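You operate a simulated robot arm through the tools that you are given. There is no shell and no other tool. Be economical: measure what you need, move in short steps, check, and stop when the job is done.

The job below is to be done with a simulated robot arm. You get a single attempt, and the scene is never put back.

JOB
Swap the elbow in the clamp for the brass one and shut the clamp.
Fine: the old elbow goes in the green tub.

The check looks at the end state, three seconds after you hand in, the way a careful person would. Anything else that was tipped, shoved, dropped, spilled or broken makes it a failure.

ROBOT AND FRAMES
A 6-joint arm with a two-finger parallel gripper, fixed in place. Base frame: the origin is at the foot of the arm, x ahead of it, y to its left, z up; the work surface is at about z = 790. Units: mm, degrees, N and s.
With the tool pointing down near the work surface it reaches from about 320 to 760 mm from the base axis. Its first joint turns from -66.0 to 66.0 degrees. Payload 2.45 kg.
The tool frame sits at the grasp point between the pads (the TCP): z along the fingers, y along the line on which they close. The tips reach 24 mm beyond it. Largest opening 68 mm; finger width 17, thickness 10; the body of the gripper, 40 by 70 mm, starts 41 mm behind the TCP.
Orientation is that of the tool frame in the base frame, as [roll, pitch, yaw] about the fixed x, y, z axes, in that order (R = Rz(yaw) Ry(pitch) Rx(roll)). With the fingers straight down and closing along the base's y, the tool's x points along the base's -x, its y along +y and its z along -z.

CONTROLS
- The arm moves only by the tool drive_tool. Its argument "moves" is a list that holds one entry, the list of rows, each a list of 7 numbers: the turn, a rotation vector about the tool's x, y, z in degrees, then the shift along the tool's x, y, z in mm, then the gripper command, from -1 (shut) to 1 (fully open), values between in proportion. In form: [[[rx, ry, rz, dx, dy, dz, gripper], ...]]. A call has 1 to 10 rows; each row is the pose to reach, as a shift and turn from the pose commanded when the call began, along the tool's axes at that moment. A row lasts 0.2 s, in which the tool goes at most 50 mm and 8.6 degrees; a call with a longer step from one row to the next is refused whole, and so is a gripper value outside its range. A pose out of reach is approached as far as the arm can. The call stops where the force on the tool passes 40 N (or 10 N more than at its start, if that is more) or the arm is blocked; 0.2 s more then pass. The fingers move at their own pace (about 108 mm/s each) and stop on an object; they squeeze with about 22 N. The grip force told is the motor's: it shows also when the fingers shut on nothing. Time passes only in rows, and 0.2 s behind the last, so rows that repeat a pose let the fingers close. It gives the time, the measured TCP pose, the force on the tool (base axes), the opening and the grip force at its end, in the units of the frame above (readings bear some noise).
- Cameras (640 x 400 px; columns grow to the right, rows downward): "scene" is fixed at [163.9, 411.5, 1463.2]; the picture's right is [-0.79, -0.61, 0.00], its down [-0.36, 0.47, -0.81] and it looks along [0.49, -0.64, -0.59] (base axes); focal length 318 px, centre (320, 200). "wrist" rides on the gripper at [-32, 0, -39] in the tool frame; the picture's right is [0.00, -1.00, 0.00], its down [0.97, 0.00, -0.24] and it looks along [0.24, 0.00, 0.97] (tool axes); focal length 218 px, centre (320, 200). There is no depth. A picture from a camera that has moved, and an enlarged one, comes with that camera's place and axes in the base frame and with its lens.
- get_image(camera): a new picture of that camera. It takes no simulated time.
- zoom(camera, box): a new picture of the part [left, top, right, bottom] of that camera's present view, enlarged. It takes no simulated time.
- hand_in(): hands the job in; it is judged then, once.

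Go step by step. Nothing tells you positions but the pictures and the camera data: compare them with the known pose of the tool, close in by small moves and look again before you grip or let go. The budget is 120 turns and 76 pictures, counting those below and the enlarged ones. Unless the task says otherwise, let go and move clear before handing in, and close with one line.

The tools are called after ">>>" as name(argument=value, ...) on one line, values as JSON. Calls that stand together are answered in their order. drive_tool: Moves the arm, as the interface text tells. Its arguments: {"type":"object","properties":{"moves":{"type":"array"}},"required":["moves"]} The other tools are called the same way: get_image (camera) takes a picture; zoom (camera, box) takes an enlarged picture of a part of a camera's view; hand_in () hands the job in.

At the start:

```text
clock: 0.0
position: [397.6, -177.7, 1058.6]
tcp_rot: [180.0, 0.0, -179.9]
ft_force: [-0.2, -0.4, 0.0]
gripper_width: 67.8
grip_force: 0.1
```

scene: 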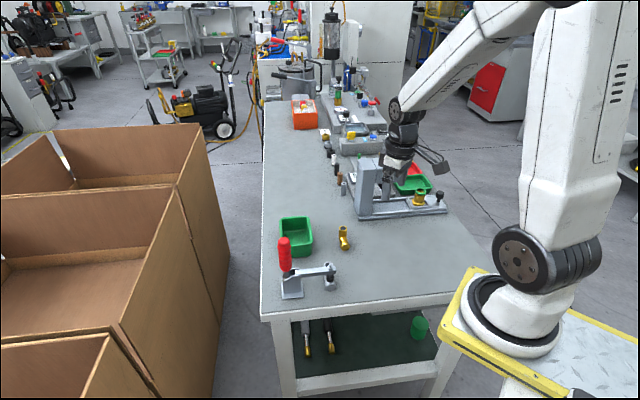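
wrist: 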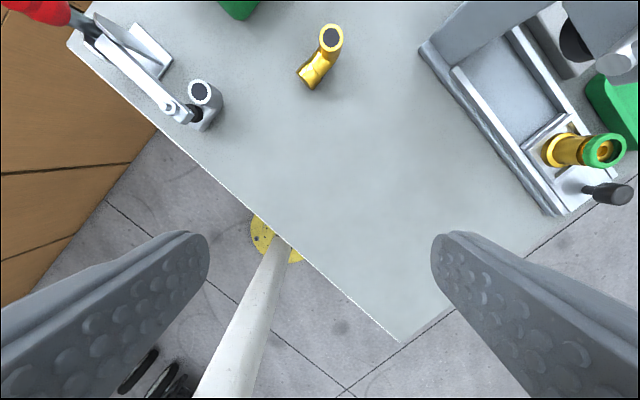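

I see a red-handled toggle clamp at the near left with a grey elbow in it, a loose brass elbow beside it, a green tub, and a separate fixture holding a brass/green part. I'll zoom in for detail.

>>> zoom(camera="scene", box=[250, 200, 380, 310])

>>> zoom(camera="wrist", box=[40, 0, 360, 200])

>>> zoom(camera="scene", box=[320, 130, 480, 230])

```text
3.64 times, centred on (315, 255) of scene
camera zoom: at [163.9, 411.5, 1463.2], right [-0.79, -0.61, 0.0], down [-0.36, 0.47, -0.81], along [0.49, -0.64, -0.59], focal length 1156 px, centre (338, 0)
```

zoom: 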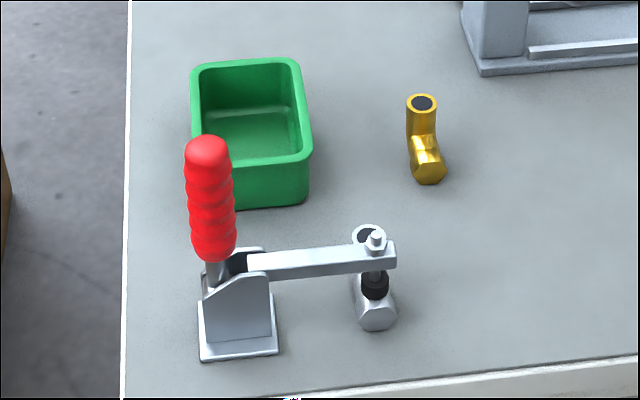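

```text
2.00 times, centred on (200, 100) of wrist
camera zoom: at [430.0, -178.4, 1096.3], right [0.0, -1.0, 0.0], down [-0.97, 0.0, 0.24], along [-0.24, 0.0, -0.97], focal length 436 px, centre (560, 400)
```

zoom: 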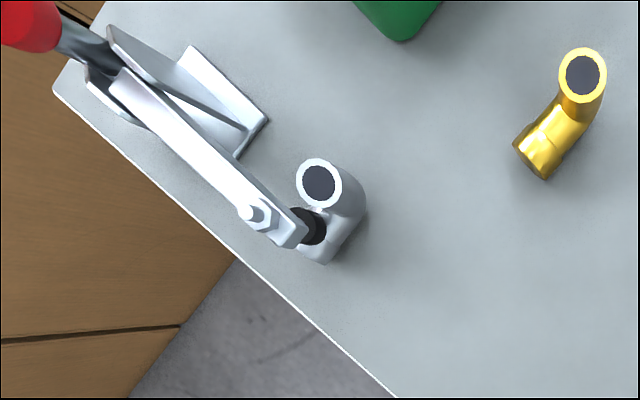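

```text
4.00 times, centred on (400, 180) of scene
camera zoom: at [163.9, 411.5, 1463.2], right [-0.79, -0.61, 0.0], down [-0.36, 0.47, -0.81], along [0.49, -0.64, -0.59], focal length 1271 px, centre (0, 280)
```

zoom: 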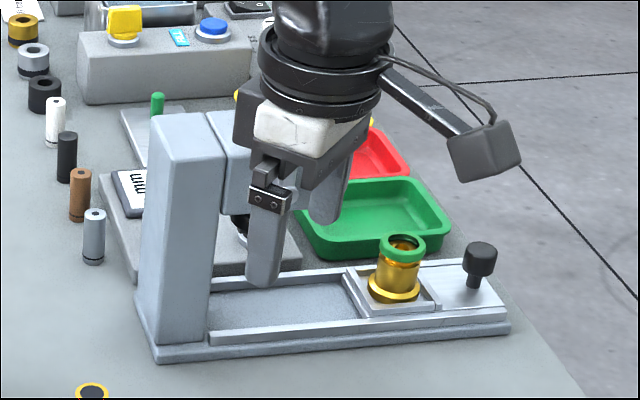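

The clamp's handle is around (546, 48), the clamped elbow around (480, -45) and the brass one around (530, -180). I'll move the wrist camera over the clamp at a safe height to measure better.

>>> drive_tool(moves=[[[0, 0, 0, -28, 28, -8, 1], [0, 0, 0, -56, 56, -16, 1], [0, 0, 0, -84, 84, -24, 1], [0, 0, 0, -112, 112, -32, 1], [0, 0, 0, -142, 140, -40, 1], [0, 0, 0, -142, 140, -40, 1]]])

>>> get_image(camera="wrist")

>>> get_image(camera="scene")

```text
clock: 1.4
position: [540.0, -37.9, 1096.9]
tcp_rot: [-179.9, 0.0, 179.9]
ft_force: [-1.0, 0.0, 0.0]
gripper_width: 67.9
grip_force: 0.1
```

```text
70 pictures are left
camera wrist: at [572.0, -37.3, 1136.0], right [0.0, -1.0, 0.0], down [-0.97, 0.0, 0.24], along [-0.24, 0.0, -0.97], focal length 218 px, centre (320, 200)
```

wrist: 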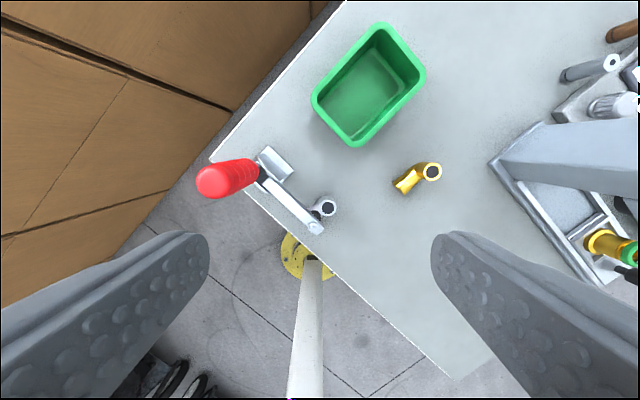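

```text
69 pictures are left
```

scene: 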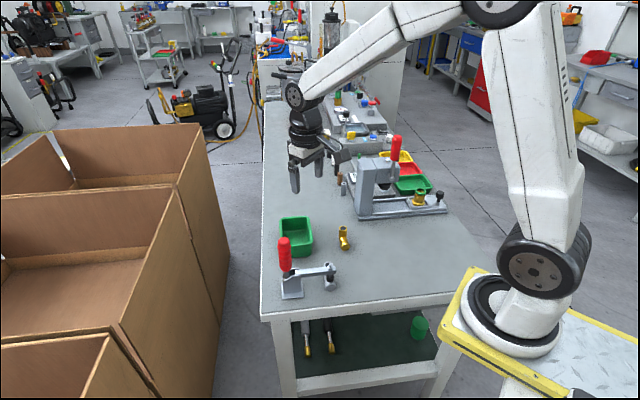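

The view now covers clamp, both elbows and the tub. I'll zoom for measurement.

>>> zoom(camera="wrist", box=[190, 140, 350, 240])

>>> zoom(camera="wrist", box=[300, 130, 460, 230])

>>> zoom(camera="scene", box=[270, 225, 366, 305])

```text
4.00 times, centred on (270, 190) of wrist
camera zoom: at [572.0, -37.3, 1136.0], right [0.0, -1.0, 0.0], down [-0.97, 0.0, 0.24], along [-0.24, 0.0, -0.97], focal length 873 px, centre (520, 240)
```

zoom: 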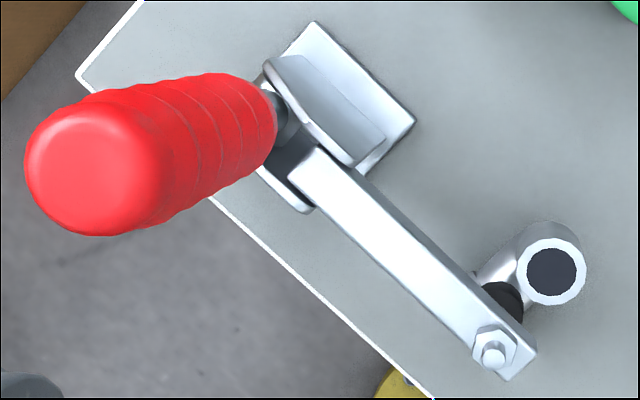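

```text
4.00 times, centred on (380, 180) of wrist
camera zoom: at [572.0, -37.3, 1136.0], right [0.0, -1.0, 0.0], down [-0.97, 0.0, 0.24], along [-0.24, 0.0, -0.97], focal length 873 px, centre (80, 280)
```

zoom: 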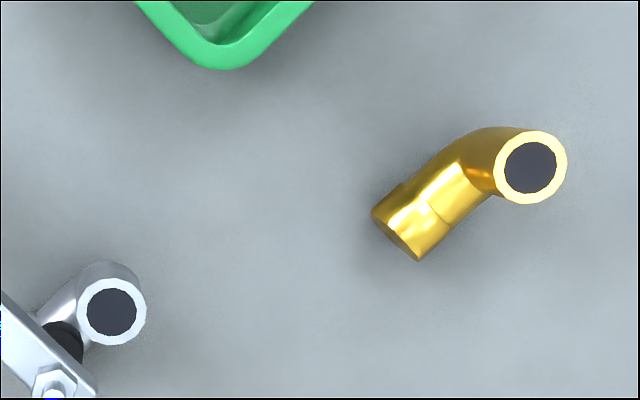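

```text
5.00 times, centred on (318, 265) of scene
camera zoom: at [163.9, 411.5, 1463.2], right [-0.79, -0.61, 0.0], down [-0.36, 0.47, -0.81], along [0.49, -0.64, -0.59], focal length 1589 px, centre (330, -125)
```

zoom: 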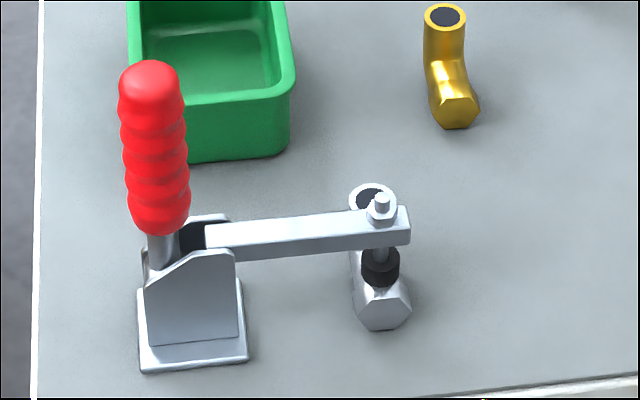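

Handle stands vertically at about (544, 47), z 870–968; the clamp arm runs at 45° toward (468, -29), and the grey elbow's open end is at about (488, -48, 843). I'll turn the gripper 45° so the fingers straddle the handle across the clamp's swing plane, and look again.

>>> drive_tool(moves=[[[0, 0, -7.5, 7, 7, 9, 1], [0, 0, -15, 14, 14, 18, 1], [0, 0, -22.5, 21, 21, 27, 1], [0, 0, -30, 28, 28, 36, 1], [0, 0, -37.5, 35, 35, 45, 1], [0, 0, -45, 40, 43, 52, 1], [0, 0, -45, 40, 43, 52, 1]]])

>>> get_image(camera="wrist")

```text
clock: 3.0
position: [499.7, 5.3, 1045.6]
tcp_rot: [180.0, 0.1, -134.9]
ft_force: [-0.9, -0.2, -0.2]
gripper_width: 67.9
grip_force: 0.1
```

```text
65 pictures are left
camera wrist: at [522.5, 28.2, 1083.8], right [0.71, -0.71, 0.0], down [-0.68, -0.69, 0.24], along [-0.17, -0.17, -0.97], focal length 218 px, centre (320, 200)
```

wrist: 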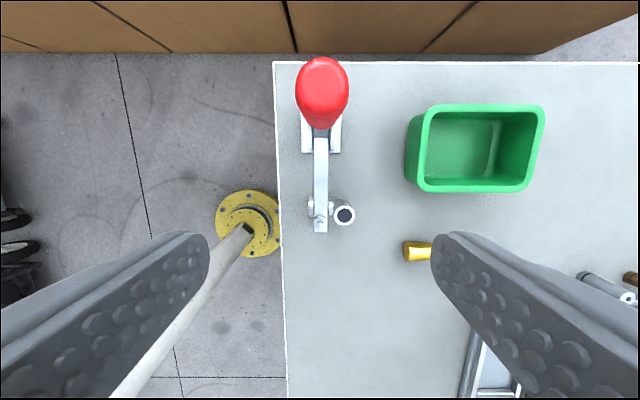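

The clamp lies exactly in the tool's plane and the handle is centred between the fingers to about 1 mm. I'll tilt the tool 30° back, and come down around the handle.

>>> drive_tool(moves=[[[0, -7.5, 0, -4, -1, 7, 1], [0, -15, 0, -8, -1, 14, 1], [0, -22.5, 0, -13, -1, 21, 1], [0, -30, 0, -17, -1, 27, 1], [0, -30, 0, -32, -1, 53, 1], [0, -30, 0, -47, -1, 79, 1], [0, -30, 0, -61, -1, 104, 1], [0, -30, 0, -61, -1, 104, 1]]])

>>> zoom(camera="scene", box=[240, 190, 368, 310])

>>> get_image(camera="wrist")

```text
clock: 4.8
position: [543.1, 47.9, 941.9]
tcp_rot: [-179.9, 30.0, -135.0]
ft_force: [-0.5, 0.3, -0.2]
gripper_width: 67.9
grip_force: 0.0
```

```text
3.33 times, centred on (304, 250) of scene
camera zoom: at [163.9, 411.5, 1463.2], right [-0.79, -0.61, 0.0], down [-0.36, 0.47, -0.81], along [0.49, -0.64, -0.59], focal length 1060 px, centre (373, 33)
```

zoom: 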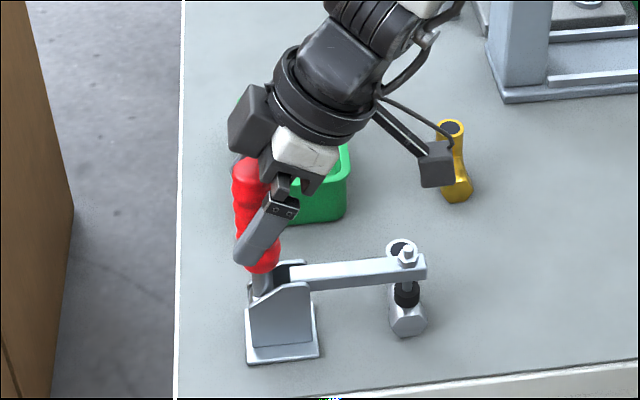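

```text
63 pictures are left
camera wrist: at [549.8, 52.6, 991.1], right [0.71, -0.71, 0.0], down [-0.68, -0.68, -0.28], along [0.2, 0.2, -0.96], focal length 218 px, centre (320, 200)
```

wrist: 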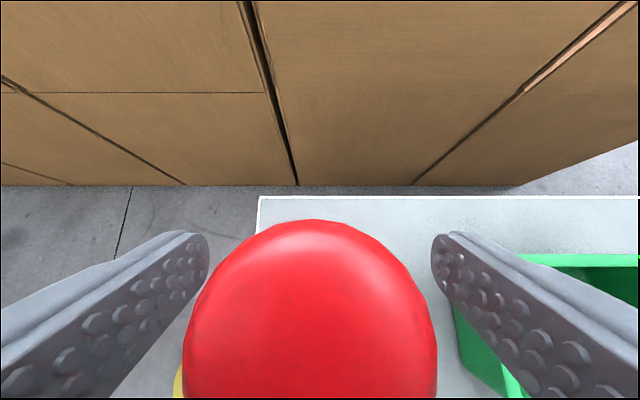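

The fingers straddle the handle well. I'll close on it.

>>> drive_tool(moves=[[[0, 0, 0, 0, 0, 0, -1], [0, 0, 0, 0, 0, 0, -1], [0, 0, 0, 0, 0, 0, -1]]])

```text
clock: 5.6
position: [542.9, 47.0, 941.7]
tcp_rot: [179.8, 30.0, -134.9]
ft_force: [-4.6, 8.0, -0.8]
gripper_width: 29.5
grip_force: 43.3
```

Gripped (diameter 29.5 mm). Now a small test swing of the handle backward, away from the clamp arm.

>>> drive_tool(moves=[[[0, 4, 0, -5.6, 0, 3.5, -1], [0, 8, 0, -10.9, 0, 7.3, -1], [0, 8, 0, -10.9, 0, 7.3, -1]]])

>>> zoom(camera="scene", box=[240, 190, 368, 310])

```text
clock: 6.4
position: [553.0, 57.6, 940.9]
tcp_rot: [-180.0, 21.9, -134.9]
ft_force: [-1.5, 13.2, -4.0]
gripper_width: 29.9
grip_force: 43.5
```

```text
3.33 times, centred on (304, 250) of scene
camera zoom: at [163.9, 411.8, 1463.1], right [-0.79, -0.61, 0.0], down [-0.36, 0.47, -0.81], along [0.49, -0.64, -0.59], focal length 1060 px, centre (373, 33)
```

zoom: 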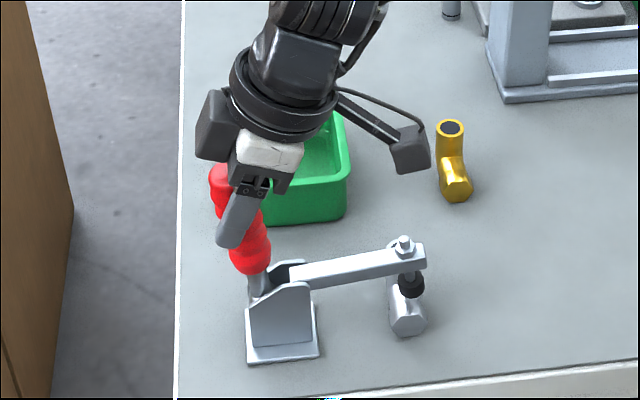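

The clamp arm rises as the handle swings back, with low force. I'll continue the arc to 40°.

>>> drive_tool(moves=[[[0, 8, 0, -10.9, 0, 7.3, -1], [0, 16, 0, -20.6, 0, 16.1, -1], [0, 24, 0, -29.0, 0, 26.2, -1], [0, 32, 0, -36, 0, 37.3, -1], [0, 32, 0, -36, 0, 37.3, -1]]])

>>> zoom(camera="scene", box=[240, 190, 368, 310])

```text
clock: 7.6
position: [587.8, 92.7, 921.4]
tcp_rot: [-179.8, -9.5, -135.1]
ft_force: [5.2, 32.0, 10.2]
gripper_width: 29.6
grip_force: 43.4
```

```text
3.33 times, centred on (304, 250) of scene
camera zoom: at [163.7, 412.3, 1463.0], right [-0.79, -0.61, 0.0], down [-0.36, 0.47, -0.81], along [0.49, -0.64, -0.59], focal length 1060 px, centre (373, 33)
```

zoom: 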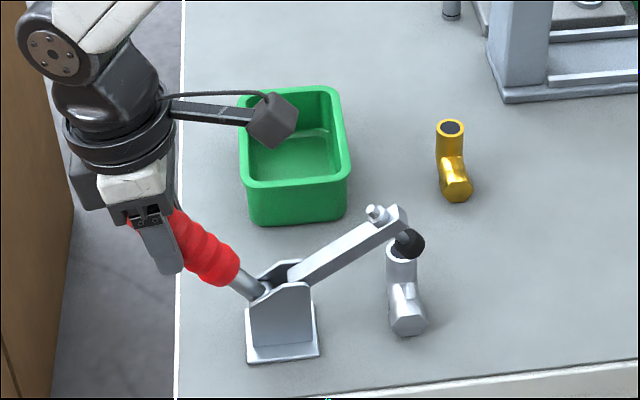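

The arm is at about 40° open; the side force suggests my pivot is a little too high, so I'll relax the pose a few mm and continue with a larger radius.

>>> drive_tool(moves=[[[0, 0, 0, -3.3, 1, -2, -1], [0, 7.8, 0, -16, 1, 5.4, -1], [0, 7.8, 0, -16, 1, 5.4, -1]]])

```text
clock: 8.4
position: [595.9, 101.4, 911.0]
tcp_rot: [-180.0, -17.9, -135.0]
ft_force: [4.2, 14.9, 9.6]
gripper_width: 29.8
grip_force: 43.4
```

Force is lower and the pivot fit now is consistent (z≈832, radius ≈109). Continuing the arc.

>>> drive_tool(moves=[[[0, 8, 0, -14.2, 0.5, 8.2, -1], [0, 16, 0, -26.2, 0.5, 17.7, -1], [0, 16, 0, -26.2, 0.5, 17.7, -1]]])

>>> zoom(camera="scene", box=[240, 190, 368, 310])

```text
clock: 9.2
position: [610.1, 114.4, 887.1]
tcp_rot: [-179.9, -34.1, -135.2]
ft_force: [-0.6, 3.3, 15.6]
gripper_width: 29.4
grip_force: 43.6
```

```text
3.33 times, centred on (304, 250) of scene
camera zoom: at [163.6, 411.5, 1463.2], right [-0.79, -0.61, 0.0], down [-0.36, 0.47, -0.81], along [0.49, -0.64, -0.59], focal length 1060 px, centre (373, 33)
```

zoom: 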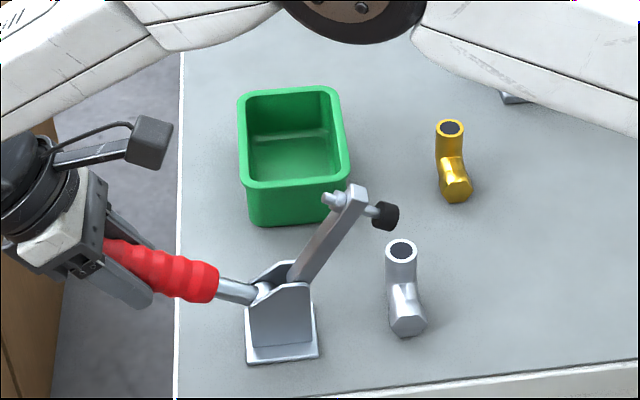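

The arm is up about 60°. Two more steps.

>>> drive_tool(moves=[[[0, 8, 0, -13.2, 0, 7.7, -1], [0, 8, 0, -13.2, 0, 7.7, -1], [0, 16, 0, -25.2, 0, 17.1, -1], [0, 16, 0, -25.2, 0, 17.1, -1]]])

>>> zoom(camera="scene", box=[240, 190, 368, 310])

```text
clock: 10.0
position: [615.6, 120.4, 864.6]
tcp_rot: [-178.8, -46.7, -135.8]
ft_force: [7.2, 1.8, -2.6]
gripper_width: 29.9
grip_force: 43.0
out of reach, approached as far as the arm can: row 3, 4
stopped in row 4: the force on the tool passed its limit (the readings are from after the stop); the commanded pose is now the measured one
```

```text
3.33 times, centred on (304, 250) of scene
camera zoom: at [164.1, 411.5, 1463.2], right [-0.79, -0.61, 0.0], down [-0.36, 0.47, -0.81], along [0.49, -0.64, -0.59], focal length 1060 px, centre (373, 33)
```

zoom: 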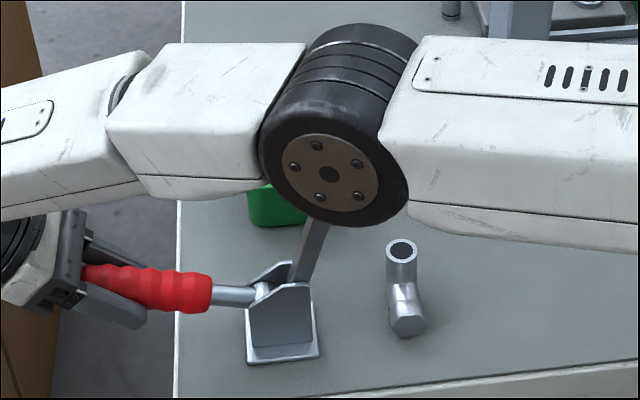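

The handle is now about 75° back and the clamp arm is nearly vertical. I'll open the fingers, then rise straight up off the handle.

>>> drive_tool(moves=[[[0, 0, 0, 0, 0, 0, 0], [0, 0, 0, 0, 0, 0, 1], [0, 0, 0, 0, 0, 0, 1]]])

>>> zoom(camera="scene", box=[240, 190, 368, 310])

```text
clock: 10.8
position: [616.2, 121.4, 865.5]
tcp_rot: [-178.7, -47.0, -135.6]
ft_force: [-0.7, -0.7, -0.6]
gripper_width: 68.2
grip_force: 0.1
```

```text
3.33 times, centred on (304, 250) of scene
camera zoom: at [163.9, 411.5, 1463.2], right [-0.79, -0.61, 0.0], down [-0.36, 0.47, -0.81], along [0.49, -0.64, -0.59], focal length 1060 px, centre (373, 33)
```

zoom: 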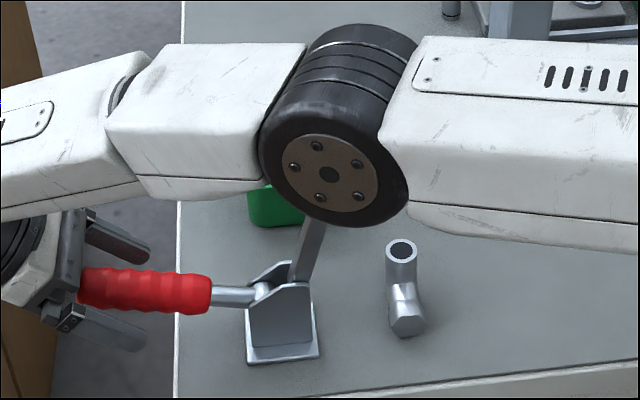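

The clamp stays open on its own. Rising up and straightening the tool.

>>> drive_tool(moves=[[[0, 0, 0, 29, 0, -27, 1], [0, 0, 0, 58, 0, -54, 1], [0, 0, 0, 88, 0, -82, 1], [0, -8, 0, 110, 0, -102, 1], [0, -16, 0, 124, 0, -115, 1], [0, -24, 0, 131, 0, -122, 1], [0, -32, 0, 131, 0, -122, 1], [0, -40, 0, 131, 0, -122, 1], [0, -47, 0, 131, 0, -122, 1], [0, -47, 0, 131, 0, -122, 1]]])

>>> get_image(camera="scene")

```text
clock: 13.0
position: [613.2, 123.2, 1044.3]
tcp_rot: [-179.1, 0.1, -134.8]
ft_force: [0.1, 0.0, -0.4]
gripper_width: 68.0
grip_force: 0.0
```

```text
57 pictures are left
```

scene: 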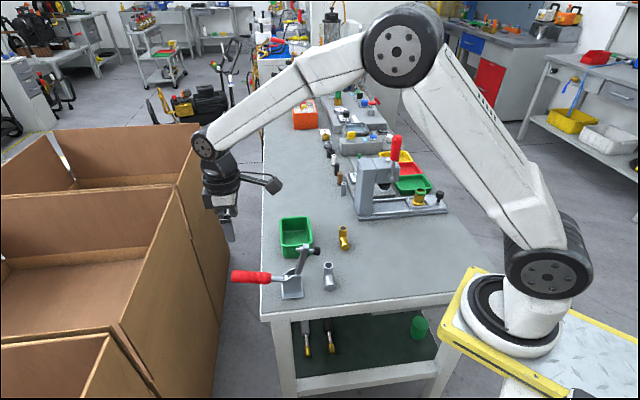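

The clamp is open, elbow undisturbed. I'll turn the gripper 90° and go above the grey elbow.

>>> drive_tool(moves=[[[0, 0, 8.5, 20, -3, 3, 1], [0, 0, 17, 41, -6, 6, 1], [0, 0, 25.5, 62, -9, 9, 1], [0, 0, 34, 83, -12, 12, 1], [0, 0, 42.5, 104, -15, 15, 1], [0, 0, 51, 125, -18, 20, 1], [0, 0, 59.5, 146, -22, 25, 1], [0, 0, 68, 167, -26, 30, 1], [0, 0, 76.5, 188, -29, 35, 1], [0, 0, 85, 209, -32.5, 40, 1]]])

```text
clock: 15.2
position: [490.6, -49.7, 1003.5]
tcp_rot: [-179.8, 0.9, 140.1]
ft_force: [0.1, 0.3, 0.3]
gripper_width: 67.8
grip_force: 0.1
```

>>> drive_tool(moves=[[[0, 0.9, 5.1, 0, 0, 0, 1], [0, 0.9, 5.1, 0, 0, 0, 1]]])

>>> get_image(camera="wrist")

```text
clock: 15.8
position: [490.7, -48.5, 1003.7]
tcp_rot: [-180.0, -0.1, 135.2]
ft_force: [-0.6, -0.2, 0.3]
gripper_width: 68.0
grip_force: 0.1
```

```text
56 pictures are left
camera wrist: at [512.9, -72.3, 1043.0], right [-0.71, -0.71, 0.0], down [-0.69, 0.69, 0.24], along [-0.17, 0.17, -0.97], focal length 218 px, centre (320, 200)
```

wrist: 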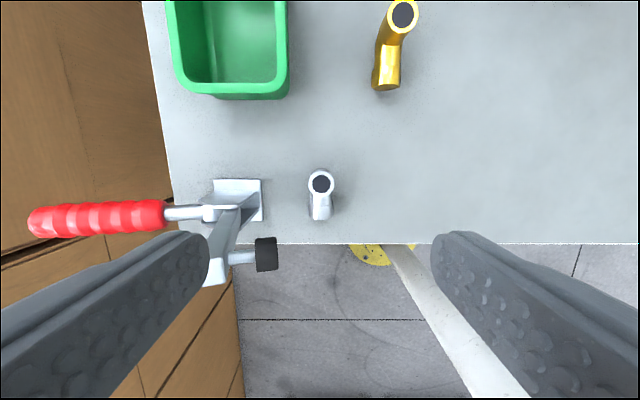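

The elbow is right below; the clamp's pad stands close, so I'll grip with the tool tilted 20° away from it. First a zoom for precise position and orientation of both elbows.

>>> zoom(camera="wrist", box=[240, 150, 400, 250])

>>> zoom(camera="wrist", box=[320, 0, 480, 100])

```text
4.00 times, centred on (320, 200) of wrist
camera zoom: at [512.9, -72.3, 1043.0], right [-0.71, -0.71, 0.0], down [-0.69, 0.69, 0.24], along [-0.17, 0.17, -0.97], focal length 873 px, centre (320, 200)
```

zoom: 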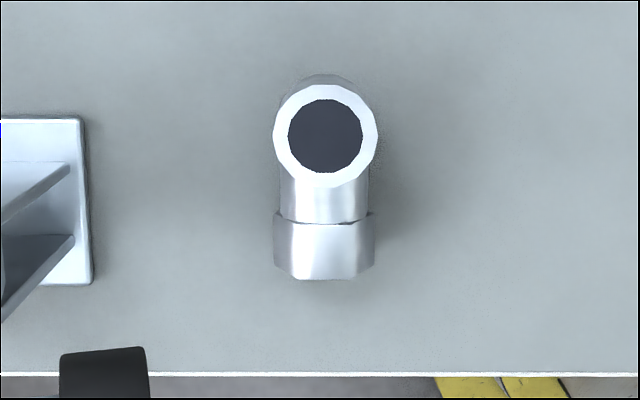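

```text
4.00 times, centred on (400, 50) of wrist
camera zoom: at [512.9, -72.3, 1043.0], right [-0.71, -0.71, 0.0], down [-0.69, 0.69, 0.24], along [-0.17, 0.17, -0.97], focal length 873 px, centre (0, 800)
```

zoom: 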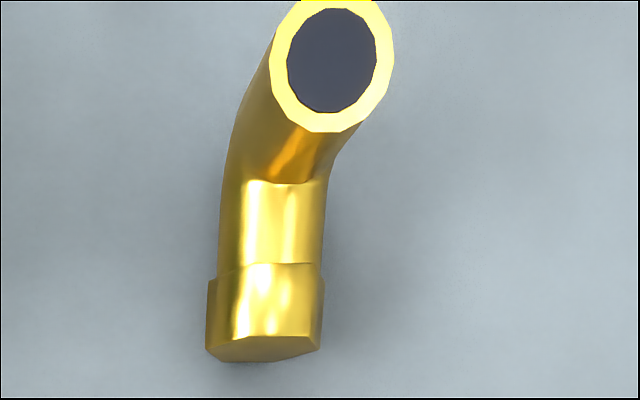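

Old elbow lies exactly along the tool's x; the brass one is rotated ~5° from that. I'll tilt 20° and go to a pre-grasp 80 mm back.

>>> drive_tool(moves=[[[0, 8, 0, -10, -1, 15, 0.5], [0, 16, 0, -20, -2, 45, 0.5], [0, 20, 0, -25.6, -2.3, 75, 0.5], [0, 20, 0, -25.6, -2.3, 98.7, 0.5], [0, 20, 0, -25.6, -2.3, 98.7, 0.5]]])

>>> get_image(camera="wrist")

>>> zoom(camera="scene", box=[240, 190, 368, 310])

```text
clock: 17.0
position: [507.1, -67.8, 904.6]
tcp_rot: [-180.0, -20.1, 135.2]
ft_force: [-1.1, 0.0, 0.0]
gripper_width: 50.8
grip_force: 0.0
```

```text
53 pictures are left
camera wrist: at [538.2, -99.4, 930.4], right [-0.71, -0.71, 0.0], down [-0.59, 0.59, 0.56], along [-0.4, 0.39, -0.83], focal length 218 px, centre (320, 200)
```

wrist: 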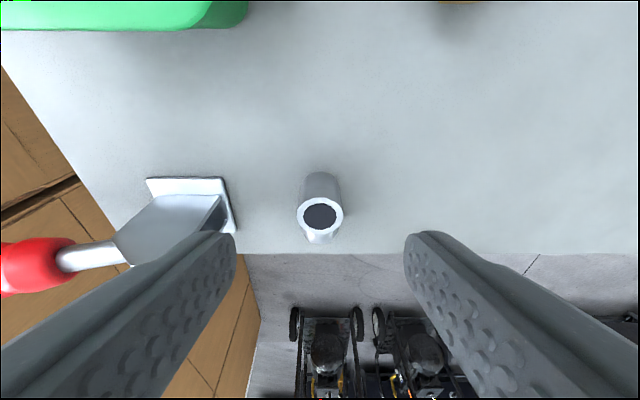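

```text
3.33 times, centred on (304, 250) of scene
camera zoom: at [163.9, 411.5, 1463.2], right [-0.79, -0.61, 0.0], down [-0.36, 0.47, -0.81], along [0.49, -0.64, -0.59], focal length 1060 px, centre (373, 33)
```

zoom: 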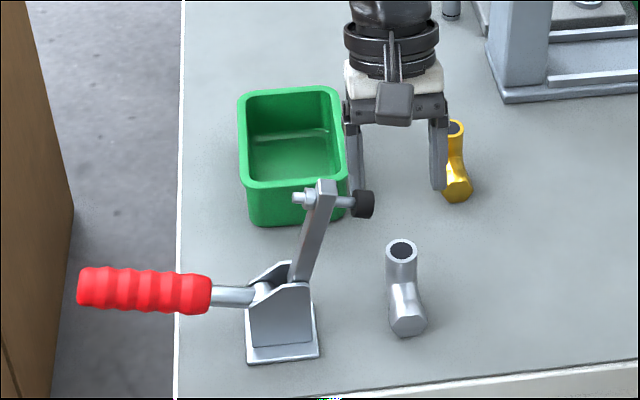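

Alignment is good. Advancing 79 mm along the tool axis, then gripping.

>>> drive_tool(moves=[[[0, 0, 0, 0, 0, 30, 0.5], [0, 0, 0, 0, 0, 60, 0.5], [0, 0, 0, 0, 0, 79, 0.5], [0, 0, 0, 0, 0, 79, 0.5]]])

>>> zoom(camera="scene", box=[240, 190, 368, 310])

```text
clock: 18.0
position: [485.9, -48.3, 831.6]
tcp_rot: [180.0, -20.1, 135.2]
ft_force: [0.4, -0.7, 0.1]
gripper_width: 50.8
grip_force: 0.1
```

```text
3.33 times, centred on (304, 250) of scene
camera zoom: at [163.9, 411.5, 1463.2], right [-0.79, -0.61, 0.0], down [-0.36, 0.47, -0.81], along [0.49, -0.64, -0.59], focal length 1060 px, centre (373, 33)
```

zoom: 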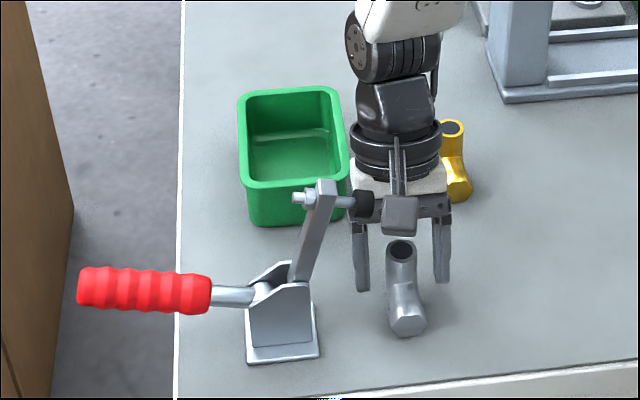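

Fingers straddle the upright leg with nothing touched. Closing.

>>> drive_tool(moves=[[[0, 0, 0, 0, 0, 0, -1], [0, 0, 0, 0, 0, 0, -1], [0, 0, 0, 0, 0, 0, -1]]])

>>> zoom(camera="scene", box=[290, 210, 354, 300])

```text
clock: 18.8
position: [486.2, -47.7, 831.9]
tcp_rot: [180.0, -20.0, 135.1]
ft_force: [0.2, -0.3, 0.7]
gripper_width: 26.4
grip_force: 21.7
```

```text
4.44 times, centred on (322, 255) of scene
camera zoom: at [163.9, 411.5, 1463.2], right [-0.79, -0.61, 0.0], down [-0.36, 0.47, -0.81], along [0.49, -0.64, -0.59], focal length 1413 px, centre (311, -44)
```

zoom: 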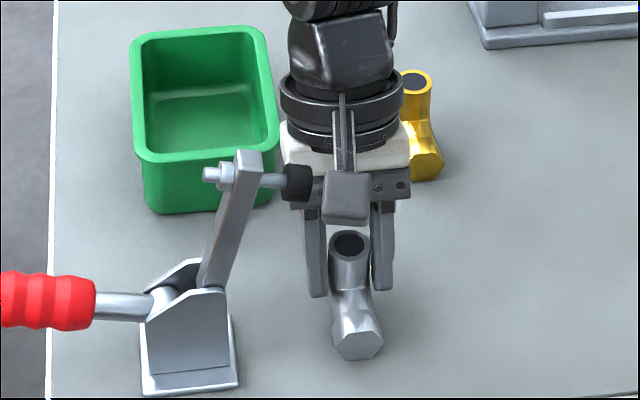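

Firm grip and centred (26.4 mm). Lifting straight up.

>>> drive_tool(moves=[[[0, 0, 0, 5.1, 0, -14.1, -1], [0, 0, 0, 15.4, 0, -42.3, -1], [0, 0, 0, 27.4, 0, -75.2, -1], [0, 0, 0, 40.4, 0, -110.9, -1], [0, 0, 0, 40.4, 0, -110.9, -1]]])

>>> get_image(camera="scene")

>>> get_image(camera="wrist")

```text
clock: 20.0
position: [486.9, -49.6, 950.5]
tcp_rot: [-179.9, -20.1, 135.1]
ft_force: [0.7, 0.1, -1.7]
gripper_width: 26.2
grip_force: 21.8
```

```text
49 pictures are left
```

scene: 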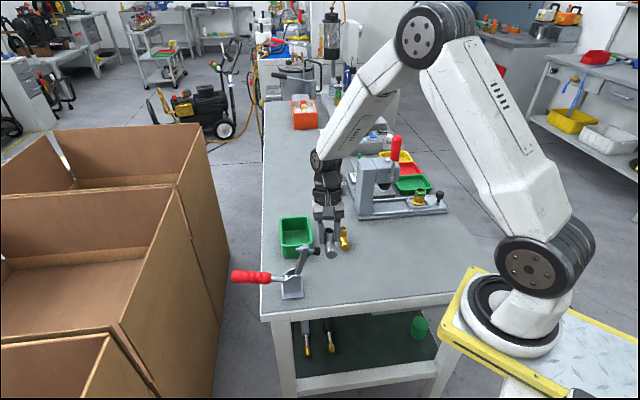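

```text
48 pictures are left
camera wrist: at [518.0, -79.3, 975.6], right [-0.71, -0.71, 0.0], down [-0.59, 0.59, 0.56], along [-0.4, 0.39, -0.83], focal length 218 px, centre (320, 200)
```

wrist: 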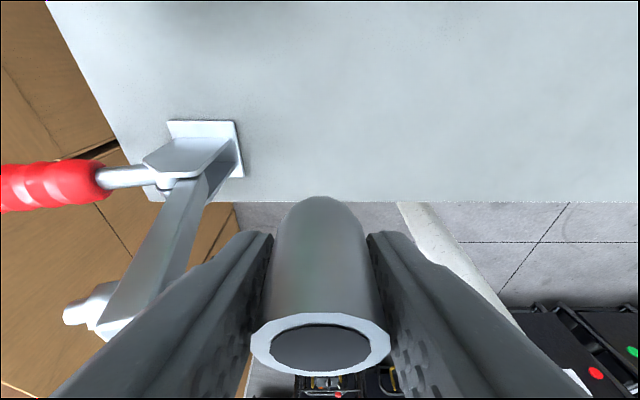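

The elbow is held upright. Moving above the tub centre (about (642, -94)).

>>> drive_tool(moves=[[[0, 0, 0, -29, 15, -10.6, -1], [0, 0, 0, -58, 31, -21.3, -1], [0, 0, 0, -87, 46, -32, -1], [0, 0, 0, -117, 62, -42.6, -1], [0, 0, 0, -146, 77.4, -53.2, -1], [0, 0, 0, -146, 77.4, -53.2, -1]]])

>>> zoom(camera="scene", box=[240, 170, 368, 290])

>>> get_image(camera="wrist")

```text
clock: 21.4
position: [651.6, -104.3, 949.6]
tcp_rot: [-180.0, -20.1, 135.2]
ft_force: [-0.9, 0.1, -0.8]
gripper_width: 26.5
grip_force: 22.2
```

```text
3.33 times, centred on (304, 230) of scene
camera zoom: at [163.9, 411.5, 1463.2], right [-0.79, -0.61, 0.0], down [-0.36, 0.47, -0.81], along [0.49, -0.64, -0.59], focal length 1060 px, centre (373, 100)
```

zoom: 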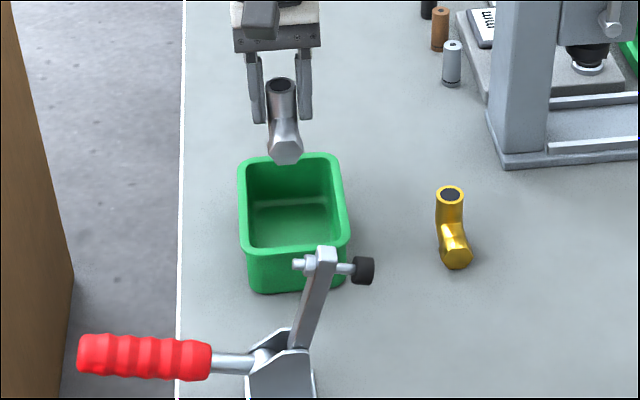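

```text
46 pictures are left
camera wrist: at [683.3, -134.2, 974.3], right [-0.71, -0.71, 0.0], down [-0.59, 0.59, 0.56], along [-0.4, 0.39, -0.83], focal length 218 px, centre (320, 200)
```

wrist: 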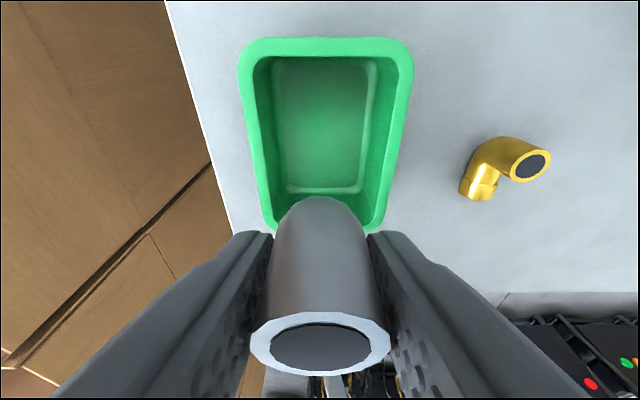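

The elbow hangs over the tub, well centred in width. I'll shift 8 mm along the tub and lower it in.

>>> drive_tool(moves=[[[0, 0, 0, 7.5, -1, 2.7, -1], [0, 0, 0, -2.8, -1, 30.9, -1], [0, 0, 0, -13, -1, 59.1, -1], [0, 0, 0, -23.3, -1, 87.3, -1], [0, 0, 0, -28.4, -1, 101.4, -1], [0, 0, 0, -28.4, -1, 101.4, -1]]])

>>> zoom(camera="scene", box=[240, 170, 368, 290])

>>> get_image(camera="wrist")

```text
clock: 22.8
position: [645.5, -97.9, 843.0]
tcp_rot: [179.8, -20.0, 135.1]
ft_force: [-0.1, -0.7, -1.7]
gripper_width: 26.4
grip_force: 21.9
```

```text
3.33 times, centred on (304, 230) of scene
camera zoom: at [163.9, 411.5, 1463.2], right [-0.79, -0.61, 0.0], down [-0.36, 0.47, -0.81], along [0.49, -0.64, -0.59], focal length 1060 px, centre (373, 100)
```

zoom: 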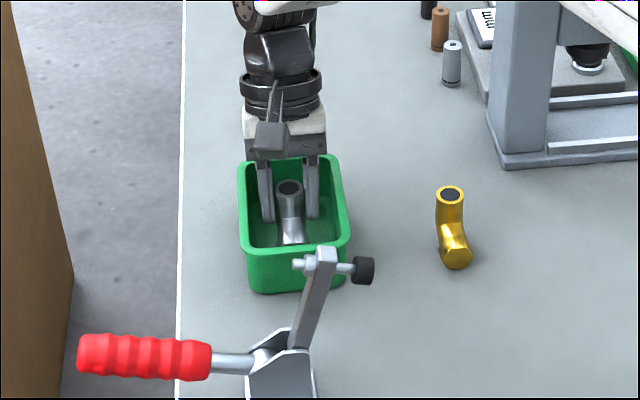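

```text
44 pictures are left
camera wrist: at [676.7, -129.6, 869.7], right [-0.71, -0.71, 0.0], down [-0.59, 0.59, 0.56], along [-0.4, 0.39, -0.83], focal length 218 px, centre (320, 200)
```

wrist: 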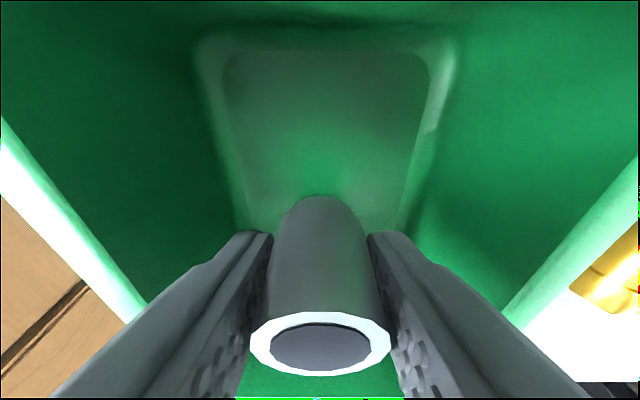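

Well inside with side room. Lowering 5 mm further then checking force.

>>> drive_tool(moves=[[[0, 0, 0, -1, 0, 2.8, -1], [0, 0, 0, -1.7, 0, 4.7, -1], [0, 0, 0, -1.7, 0, 4.7, -1]]])

```text
clock: 23.6
position: [645.2, -98.5, 839.5]
tcp_rot: [179.9, -20.1, 135.1]
ft_force: [-0.3, 0.6, -2.3]
gripper_width: 26.6
grip_force: 21.9
```

>>> drive_tool(moves=[[[0, 0, 0, -0.5, 0, 1.4, -1], [0, 0, 0, -1, 0, 2.8, -1], [0, 0, 0, -1, 0, 2.8, -1]]])

```text
clock: 24.4
position: [645.2, -99.0, 837.1]
tcp_rot: [-179.7, -20.0, 135.1]
ft_force: [-0.3, 0.1, -2.6]
gripper_width: 26.5
grip_force: 22.1
```

>>> drive_tool(moves=[[[0, 0, 0, -0.4, 0, 1, -1], [0, 0, 0, -0.8, 0, 2.2, -1], [0, 0, 0, -0.8, 0, 2.2, -1]]])

```text
clock: 25.2
position: [645.5, -99.6, 836.1]
tcp_rot: [180.0, -20.0, 135.2]
ft_force: [-3.4, 1.0, 9.0]
gripper_width: 26.4
grip_force: 22.2
```

Contact with the tub floor. Opening slightly and withdrawing along the tool axis.

>>> drive_tool(moves=[[[0, 0, 0, 0, 0, 0, 0.05], [0, 0, 0, 0, 0, 0, 0.1], [0, 0, 0, 0, 0, 0, 0.1], [0, 0, 0, 0, 0, -15, 0.1], [0, 0, 0, 0, 0, -45, 0.1], [0, 0, 0, 0, 0, -85, 0.1], [0, 0, 0, 30, 0, -120, 0.1], [0, 0, 0, 30, 0, -120, 0.1]]])

>>> get_image(camera="wrist")

```text
clock: 27.0
position: [654.3, -109.1, 959.1]
tcp_rot: [-179.9, -20.1, 135.1]
ft_force: [-0.1, 0.1, 0.1]
gripper_width: 37.4
grip_force: 0.1
```

```text
43 pictures are left
camera wrist: at [685.8, -140.3, 983.2], right [-0.71, -0.71, 0.0], down [-0.59, 0.59, 0.56], along [-0.4, 0.39, -0.83], focal length 218 px, centre (320, 200)
```

wrist: 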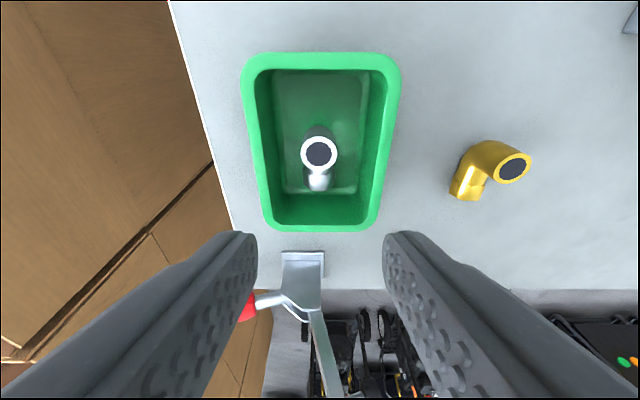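

The grey elbow is standing in the green tub. Now over to the brass elbow with the tool straightened.

>>> drive_tool(moves=[[[0, -4, 0, 8, -28, -10, 0.5], [0, -8, 0, 16, -56, -19, 0.5], [0, -12, 0, 24, -84, -19, 0.5], [0, -16, 0, 30, -112, -19, 0.5], [0, -20, 0, 36.6, -139, -19, 0.5], [0, -20, 0, 36.6, -139, -19, 0.5]]])

>>> get_image(camera="wrist")

>>> zoom(camera="wrist", box=[240, 140, 400, 240])

```text
clock: 28.4
position: [535.1, -188.3, 987.4]
tcp_rot: [-179.9, 0.0, 135.3]
ft_force: [-0.5, -0.4, 0.7]
gripper_width: 51.2
grip_force: 0.0
```

```text
42 pictures are left
camera wrist: at [558.5, -210.1, 1026.0], right [-0.7, -0.71, 0.0], down [-0.69, 0.68, 0.24], along [-0.17, 0.17, -0.97], focal length 218 px, centre (320, 200)
```

wrist: 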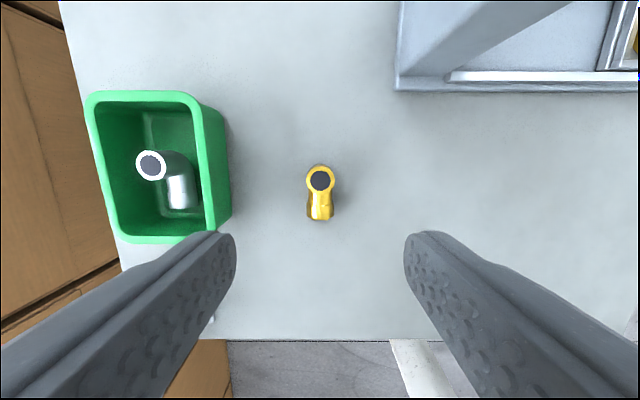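

```text
4.00 times, centred on (320, 190) of wrist
camera zoom: at [558.5, -210.1, 1026.0], right [-0.7, -0.71, 0.0], down [-0.69, 0.68, 0.24], along [-0.17, 0.17, -0.97], focal length 873 px, centre (320, 240)
```

zoom: 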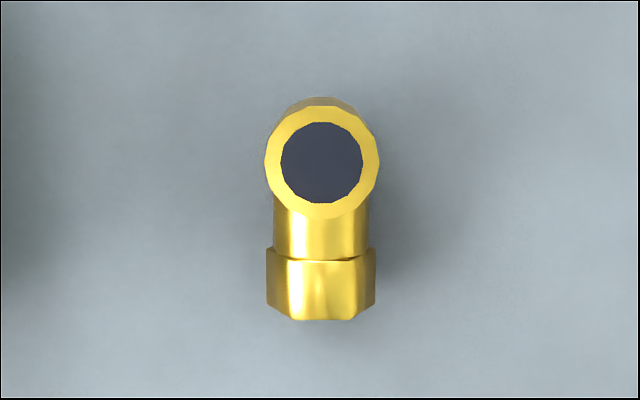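

The brass elbow is aligned with the tool exactly. I'll tilt 12° this time (enough clearance at both the press post and the clamp pad) and go to pre-grasp.

>>> drive_tool(moves=[[[0, 6, 0, -9, 0.7, 30, 0.5], [0, 12, 0, -18, 0.7, 60, 0.5], [0, 12, 0, -18, 0.7, 77, 0.5], [0, 12, 0, -18, 0.7, 77, 0.5]]])

>>> get_image(camera="wrist")

>>> get_image(camera="scene")

```text
clock: 29.4
position: [550.2, -198.8, 910.4]
tcp_rot: [-180.0, -12.1, 135.1]
ft_force: [-0.3, -0.5, -0.4]
gripper_width: 51.0
grip_force: 0.1
```

```text
40 pictures are left
camera wrist: at [578.2, -227.7, 941.5], right [-0.71, -0.71, 0.0], down [-0.64, 0.63, 0.44], along [-0.31, 0.31, -0.9], focal length 218 px, centre (320, 200)
```

wrist: 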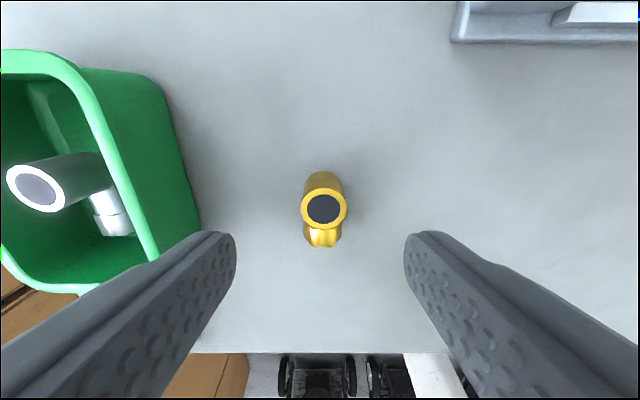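

```text
39 pictures are left
```

scene: 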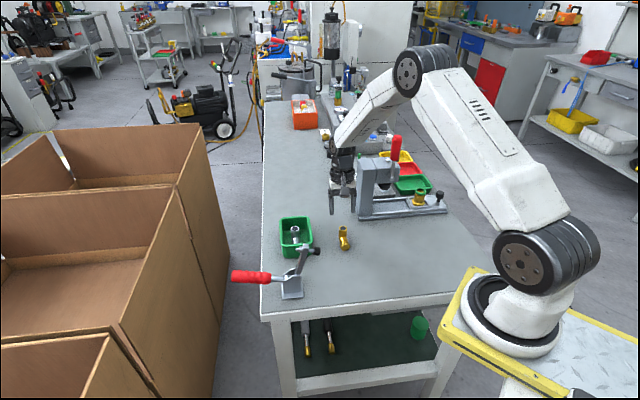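

Slight 2 mm lateral correction, then advance along the tool axis.

>>> drive_tool(moves=[[[0, 0, 0, 0, -2.2, 20, 0.5], [0, 0, 0, 0, -2.2, 50, 0.5], [0, 0, 0, 0, -2.2, 79.5, 0.5], [0, 0, 0, 0, -2.2, 79.5, 0.5]]])

>>> zoom(camera="scene", box=[290, 150, 418, 270])

>>> get_image(camera="wrist")

```text
clock: 30.4
position: [538.0, -191.4, 831.6]
tcp_rot: [180.0, -11.9, 135.1]
ft_force: [-0.2, -0.4, -0.6]
gripper_width: 51.0
grip_force: 0.0
```

```text
3.33 times, centred on (354, 210) of scene
camera zoom: at [163.9, 411.5, 1463.2], right [-0.79, -0.61, 0.0], down [-0.36, 0.47, -0.81], along [0.49, -0.64, -0.59], focal length 1060 px, centre (207, 167)
```

zoom: 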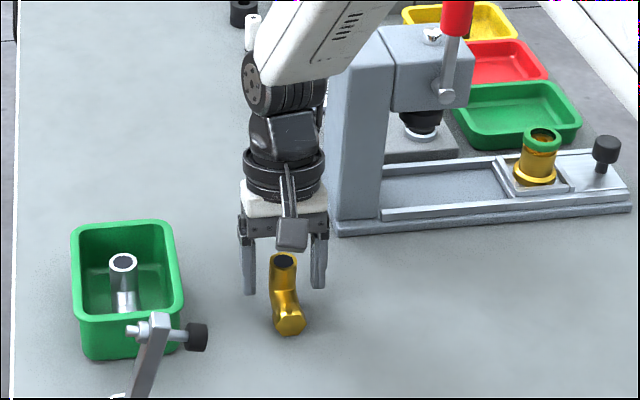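

```text
37 pictures are left
camera wrist: at [565.4, -218.2, 863.9], right [-0.71, -0.71, 0.0], down [-0.64, 0.63, 0.44], along [-0.31, 0.31, -0.9], focal length 218 px, centre (320, 200)
```

wrist: 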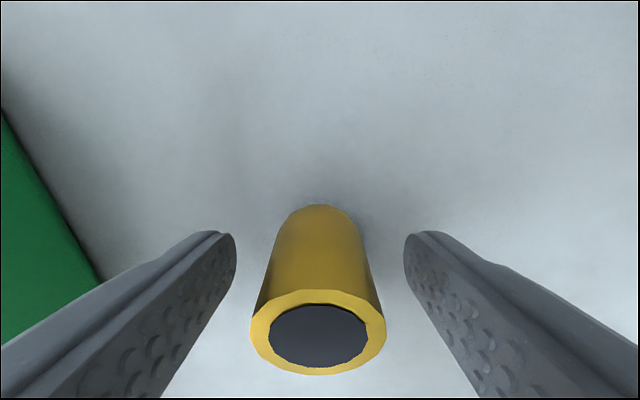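

Fingers are well around the brass elbow. Small 2.5 mm forward shift, then grip.

>>> drive_tool(moves=[[[0, 0, 0, 2.4, 0.4, 0.5, 0.5], [0, 0, 0, 2.4, 0.4, 0.5, -1], [0, 0, 0, 2.4, 0.4, 0.5, -1], [0, 0, 0, 2.4, 0.4, 0.5, -1], [0, 0, 0, 2.4, 0.4, 0.5, -1]]])

>>> get_image(camera="wrist")

```text
clock: 31.6
position: [534.9, -188.2, 832.1]
tcp_rot: [-179.9, -12.1, 135.1]
ft_force: [-0.3, 0.3, 0.0]
gripper_width: 26.4
grip_force: 21.8
```

```text
36 pictures are left
camera wrist: at [563.7, -216.1, 863.7], right [-0.71, -0.71, 0.0], down [-0.64, 0.63, 0.44], along [-0.31, 0.31, -0.9], focal length 218 px, centre (320, 200)
```

wrist: 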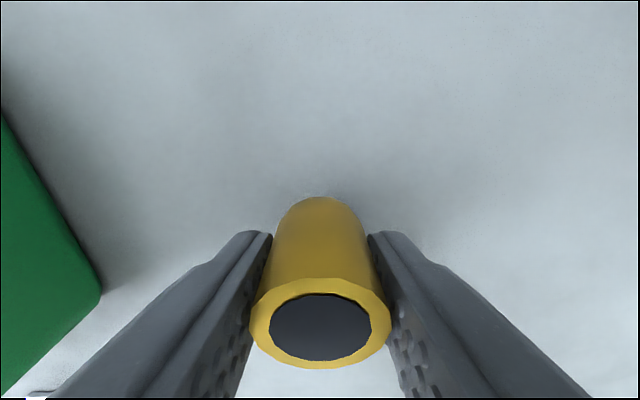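

Gripped at 26.4 mm. Lifting and carrying it to above the clamp position.

>>> drive_tool(moves=[[[0, 0, 0, 3.1, 0, -14.7, -1], [0, 0, 0, 9.4, 0, -44, -1], [0, 0, 0, 16.6, 0, -78.2, -1], [0, 0, 0, 24.5, 0, -115.4, -1], [0, 0, 0, 24.5, 0, -115.4, -1]]])

>>> drive_tool(moves=[[[0, 0, 0, 26.6, 13, 5.7, -1], [0, 0, 0, 53.2, 26, 11.3, -1], [0, 0, 0, 79.8, 39, 17, -1], [0, 0, 0, 106.4, 52, 22.6, -1], [0, 0, 0, 133, 65, 28.3, -1], [0, 0, 0, 133, 65, 28.3, -1]]])

>>> get_image(camera="scene")

>>> get_image(camera="wrist")

```text
clock: 32.8
position: [534.5, -187.0, 950.4]
tcp_rot: [-179.9, -11.9, 135.1]
ft_force: [-1.0, -0.2, -0.9]
gripper_width: 26.6
grip_force: 21.8
```

```text
clock: 34.2
position: [483.7, -44.7, 951.5]
tcp_rot: [180.0, -12.0, 135.1]
ft_force: [0.2, -1.3, -2.1]
gripper_width: 26.4
grip_force: 21.7
```

```text
35 pictures are left
```

scene: 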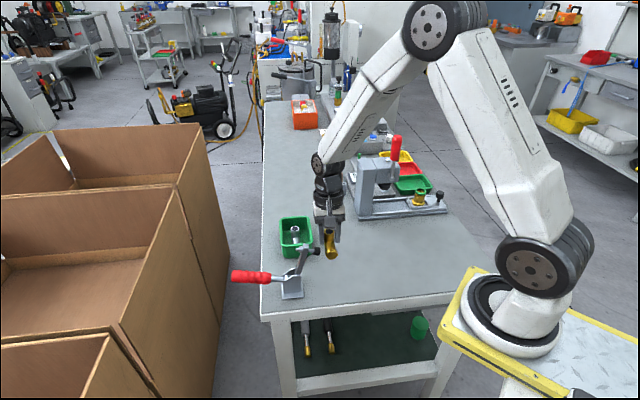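

```text
34 pictures are left
camera wrist: at [512.2, -73.2, 982.1], right [-0.71, -0.71, 0.0], down [-0.64, 0.63, 0.44], along [-0.31, 0.31, -0.9], focal length 218 px, centre (320, 200)
```

wrist: 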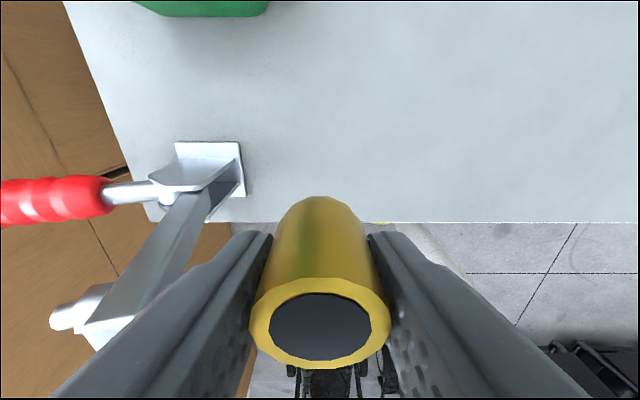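

Aligned above the clamp spot. Lowering to just above the table.

>>> drive_tool(moves=[[[0, 0, 0, -8.1, -0.2, 34.2, -1], [0, 0, 0, -15.4, -0.2, 68.5, -1], [0, 0, 0, -21.6, -0.2, 97.8, -1], [0, 0, 0, -24.1, -0.2, 109.5, -1], [0, 0, 0, -24.1, -0.2, 109.5, -1]]])

>>> zoom(camera="scene", box=[290, 210, 354, 300])

```text
clock: 35.4
position: [485.7, -46.0, 839.5]
tcp_rot: [180.0, -11.9, 135.1]
ft_force: [0.2, -0.9, -2.0]
gripper_width: 26.4
grip_force: 22.0
```

```text
4.44 times, centred on (322, 255) of scene
camera zoom: at [163.9, 411.5, 1463.2], right [-0.79, -0.61, 0.0], down [-0.36, 0.47, -0.81], along [0.49, -0.64, -0.59], focal length 1413 px, centre (311, -44)
```

zoom: 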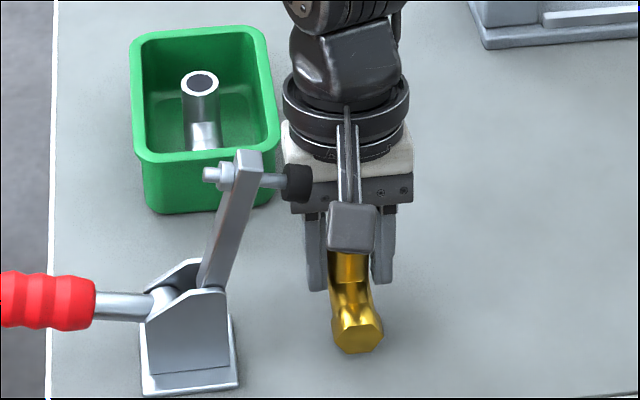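

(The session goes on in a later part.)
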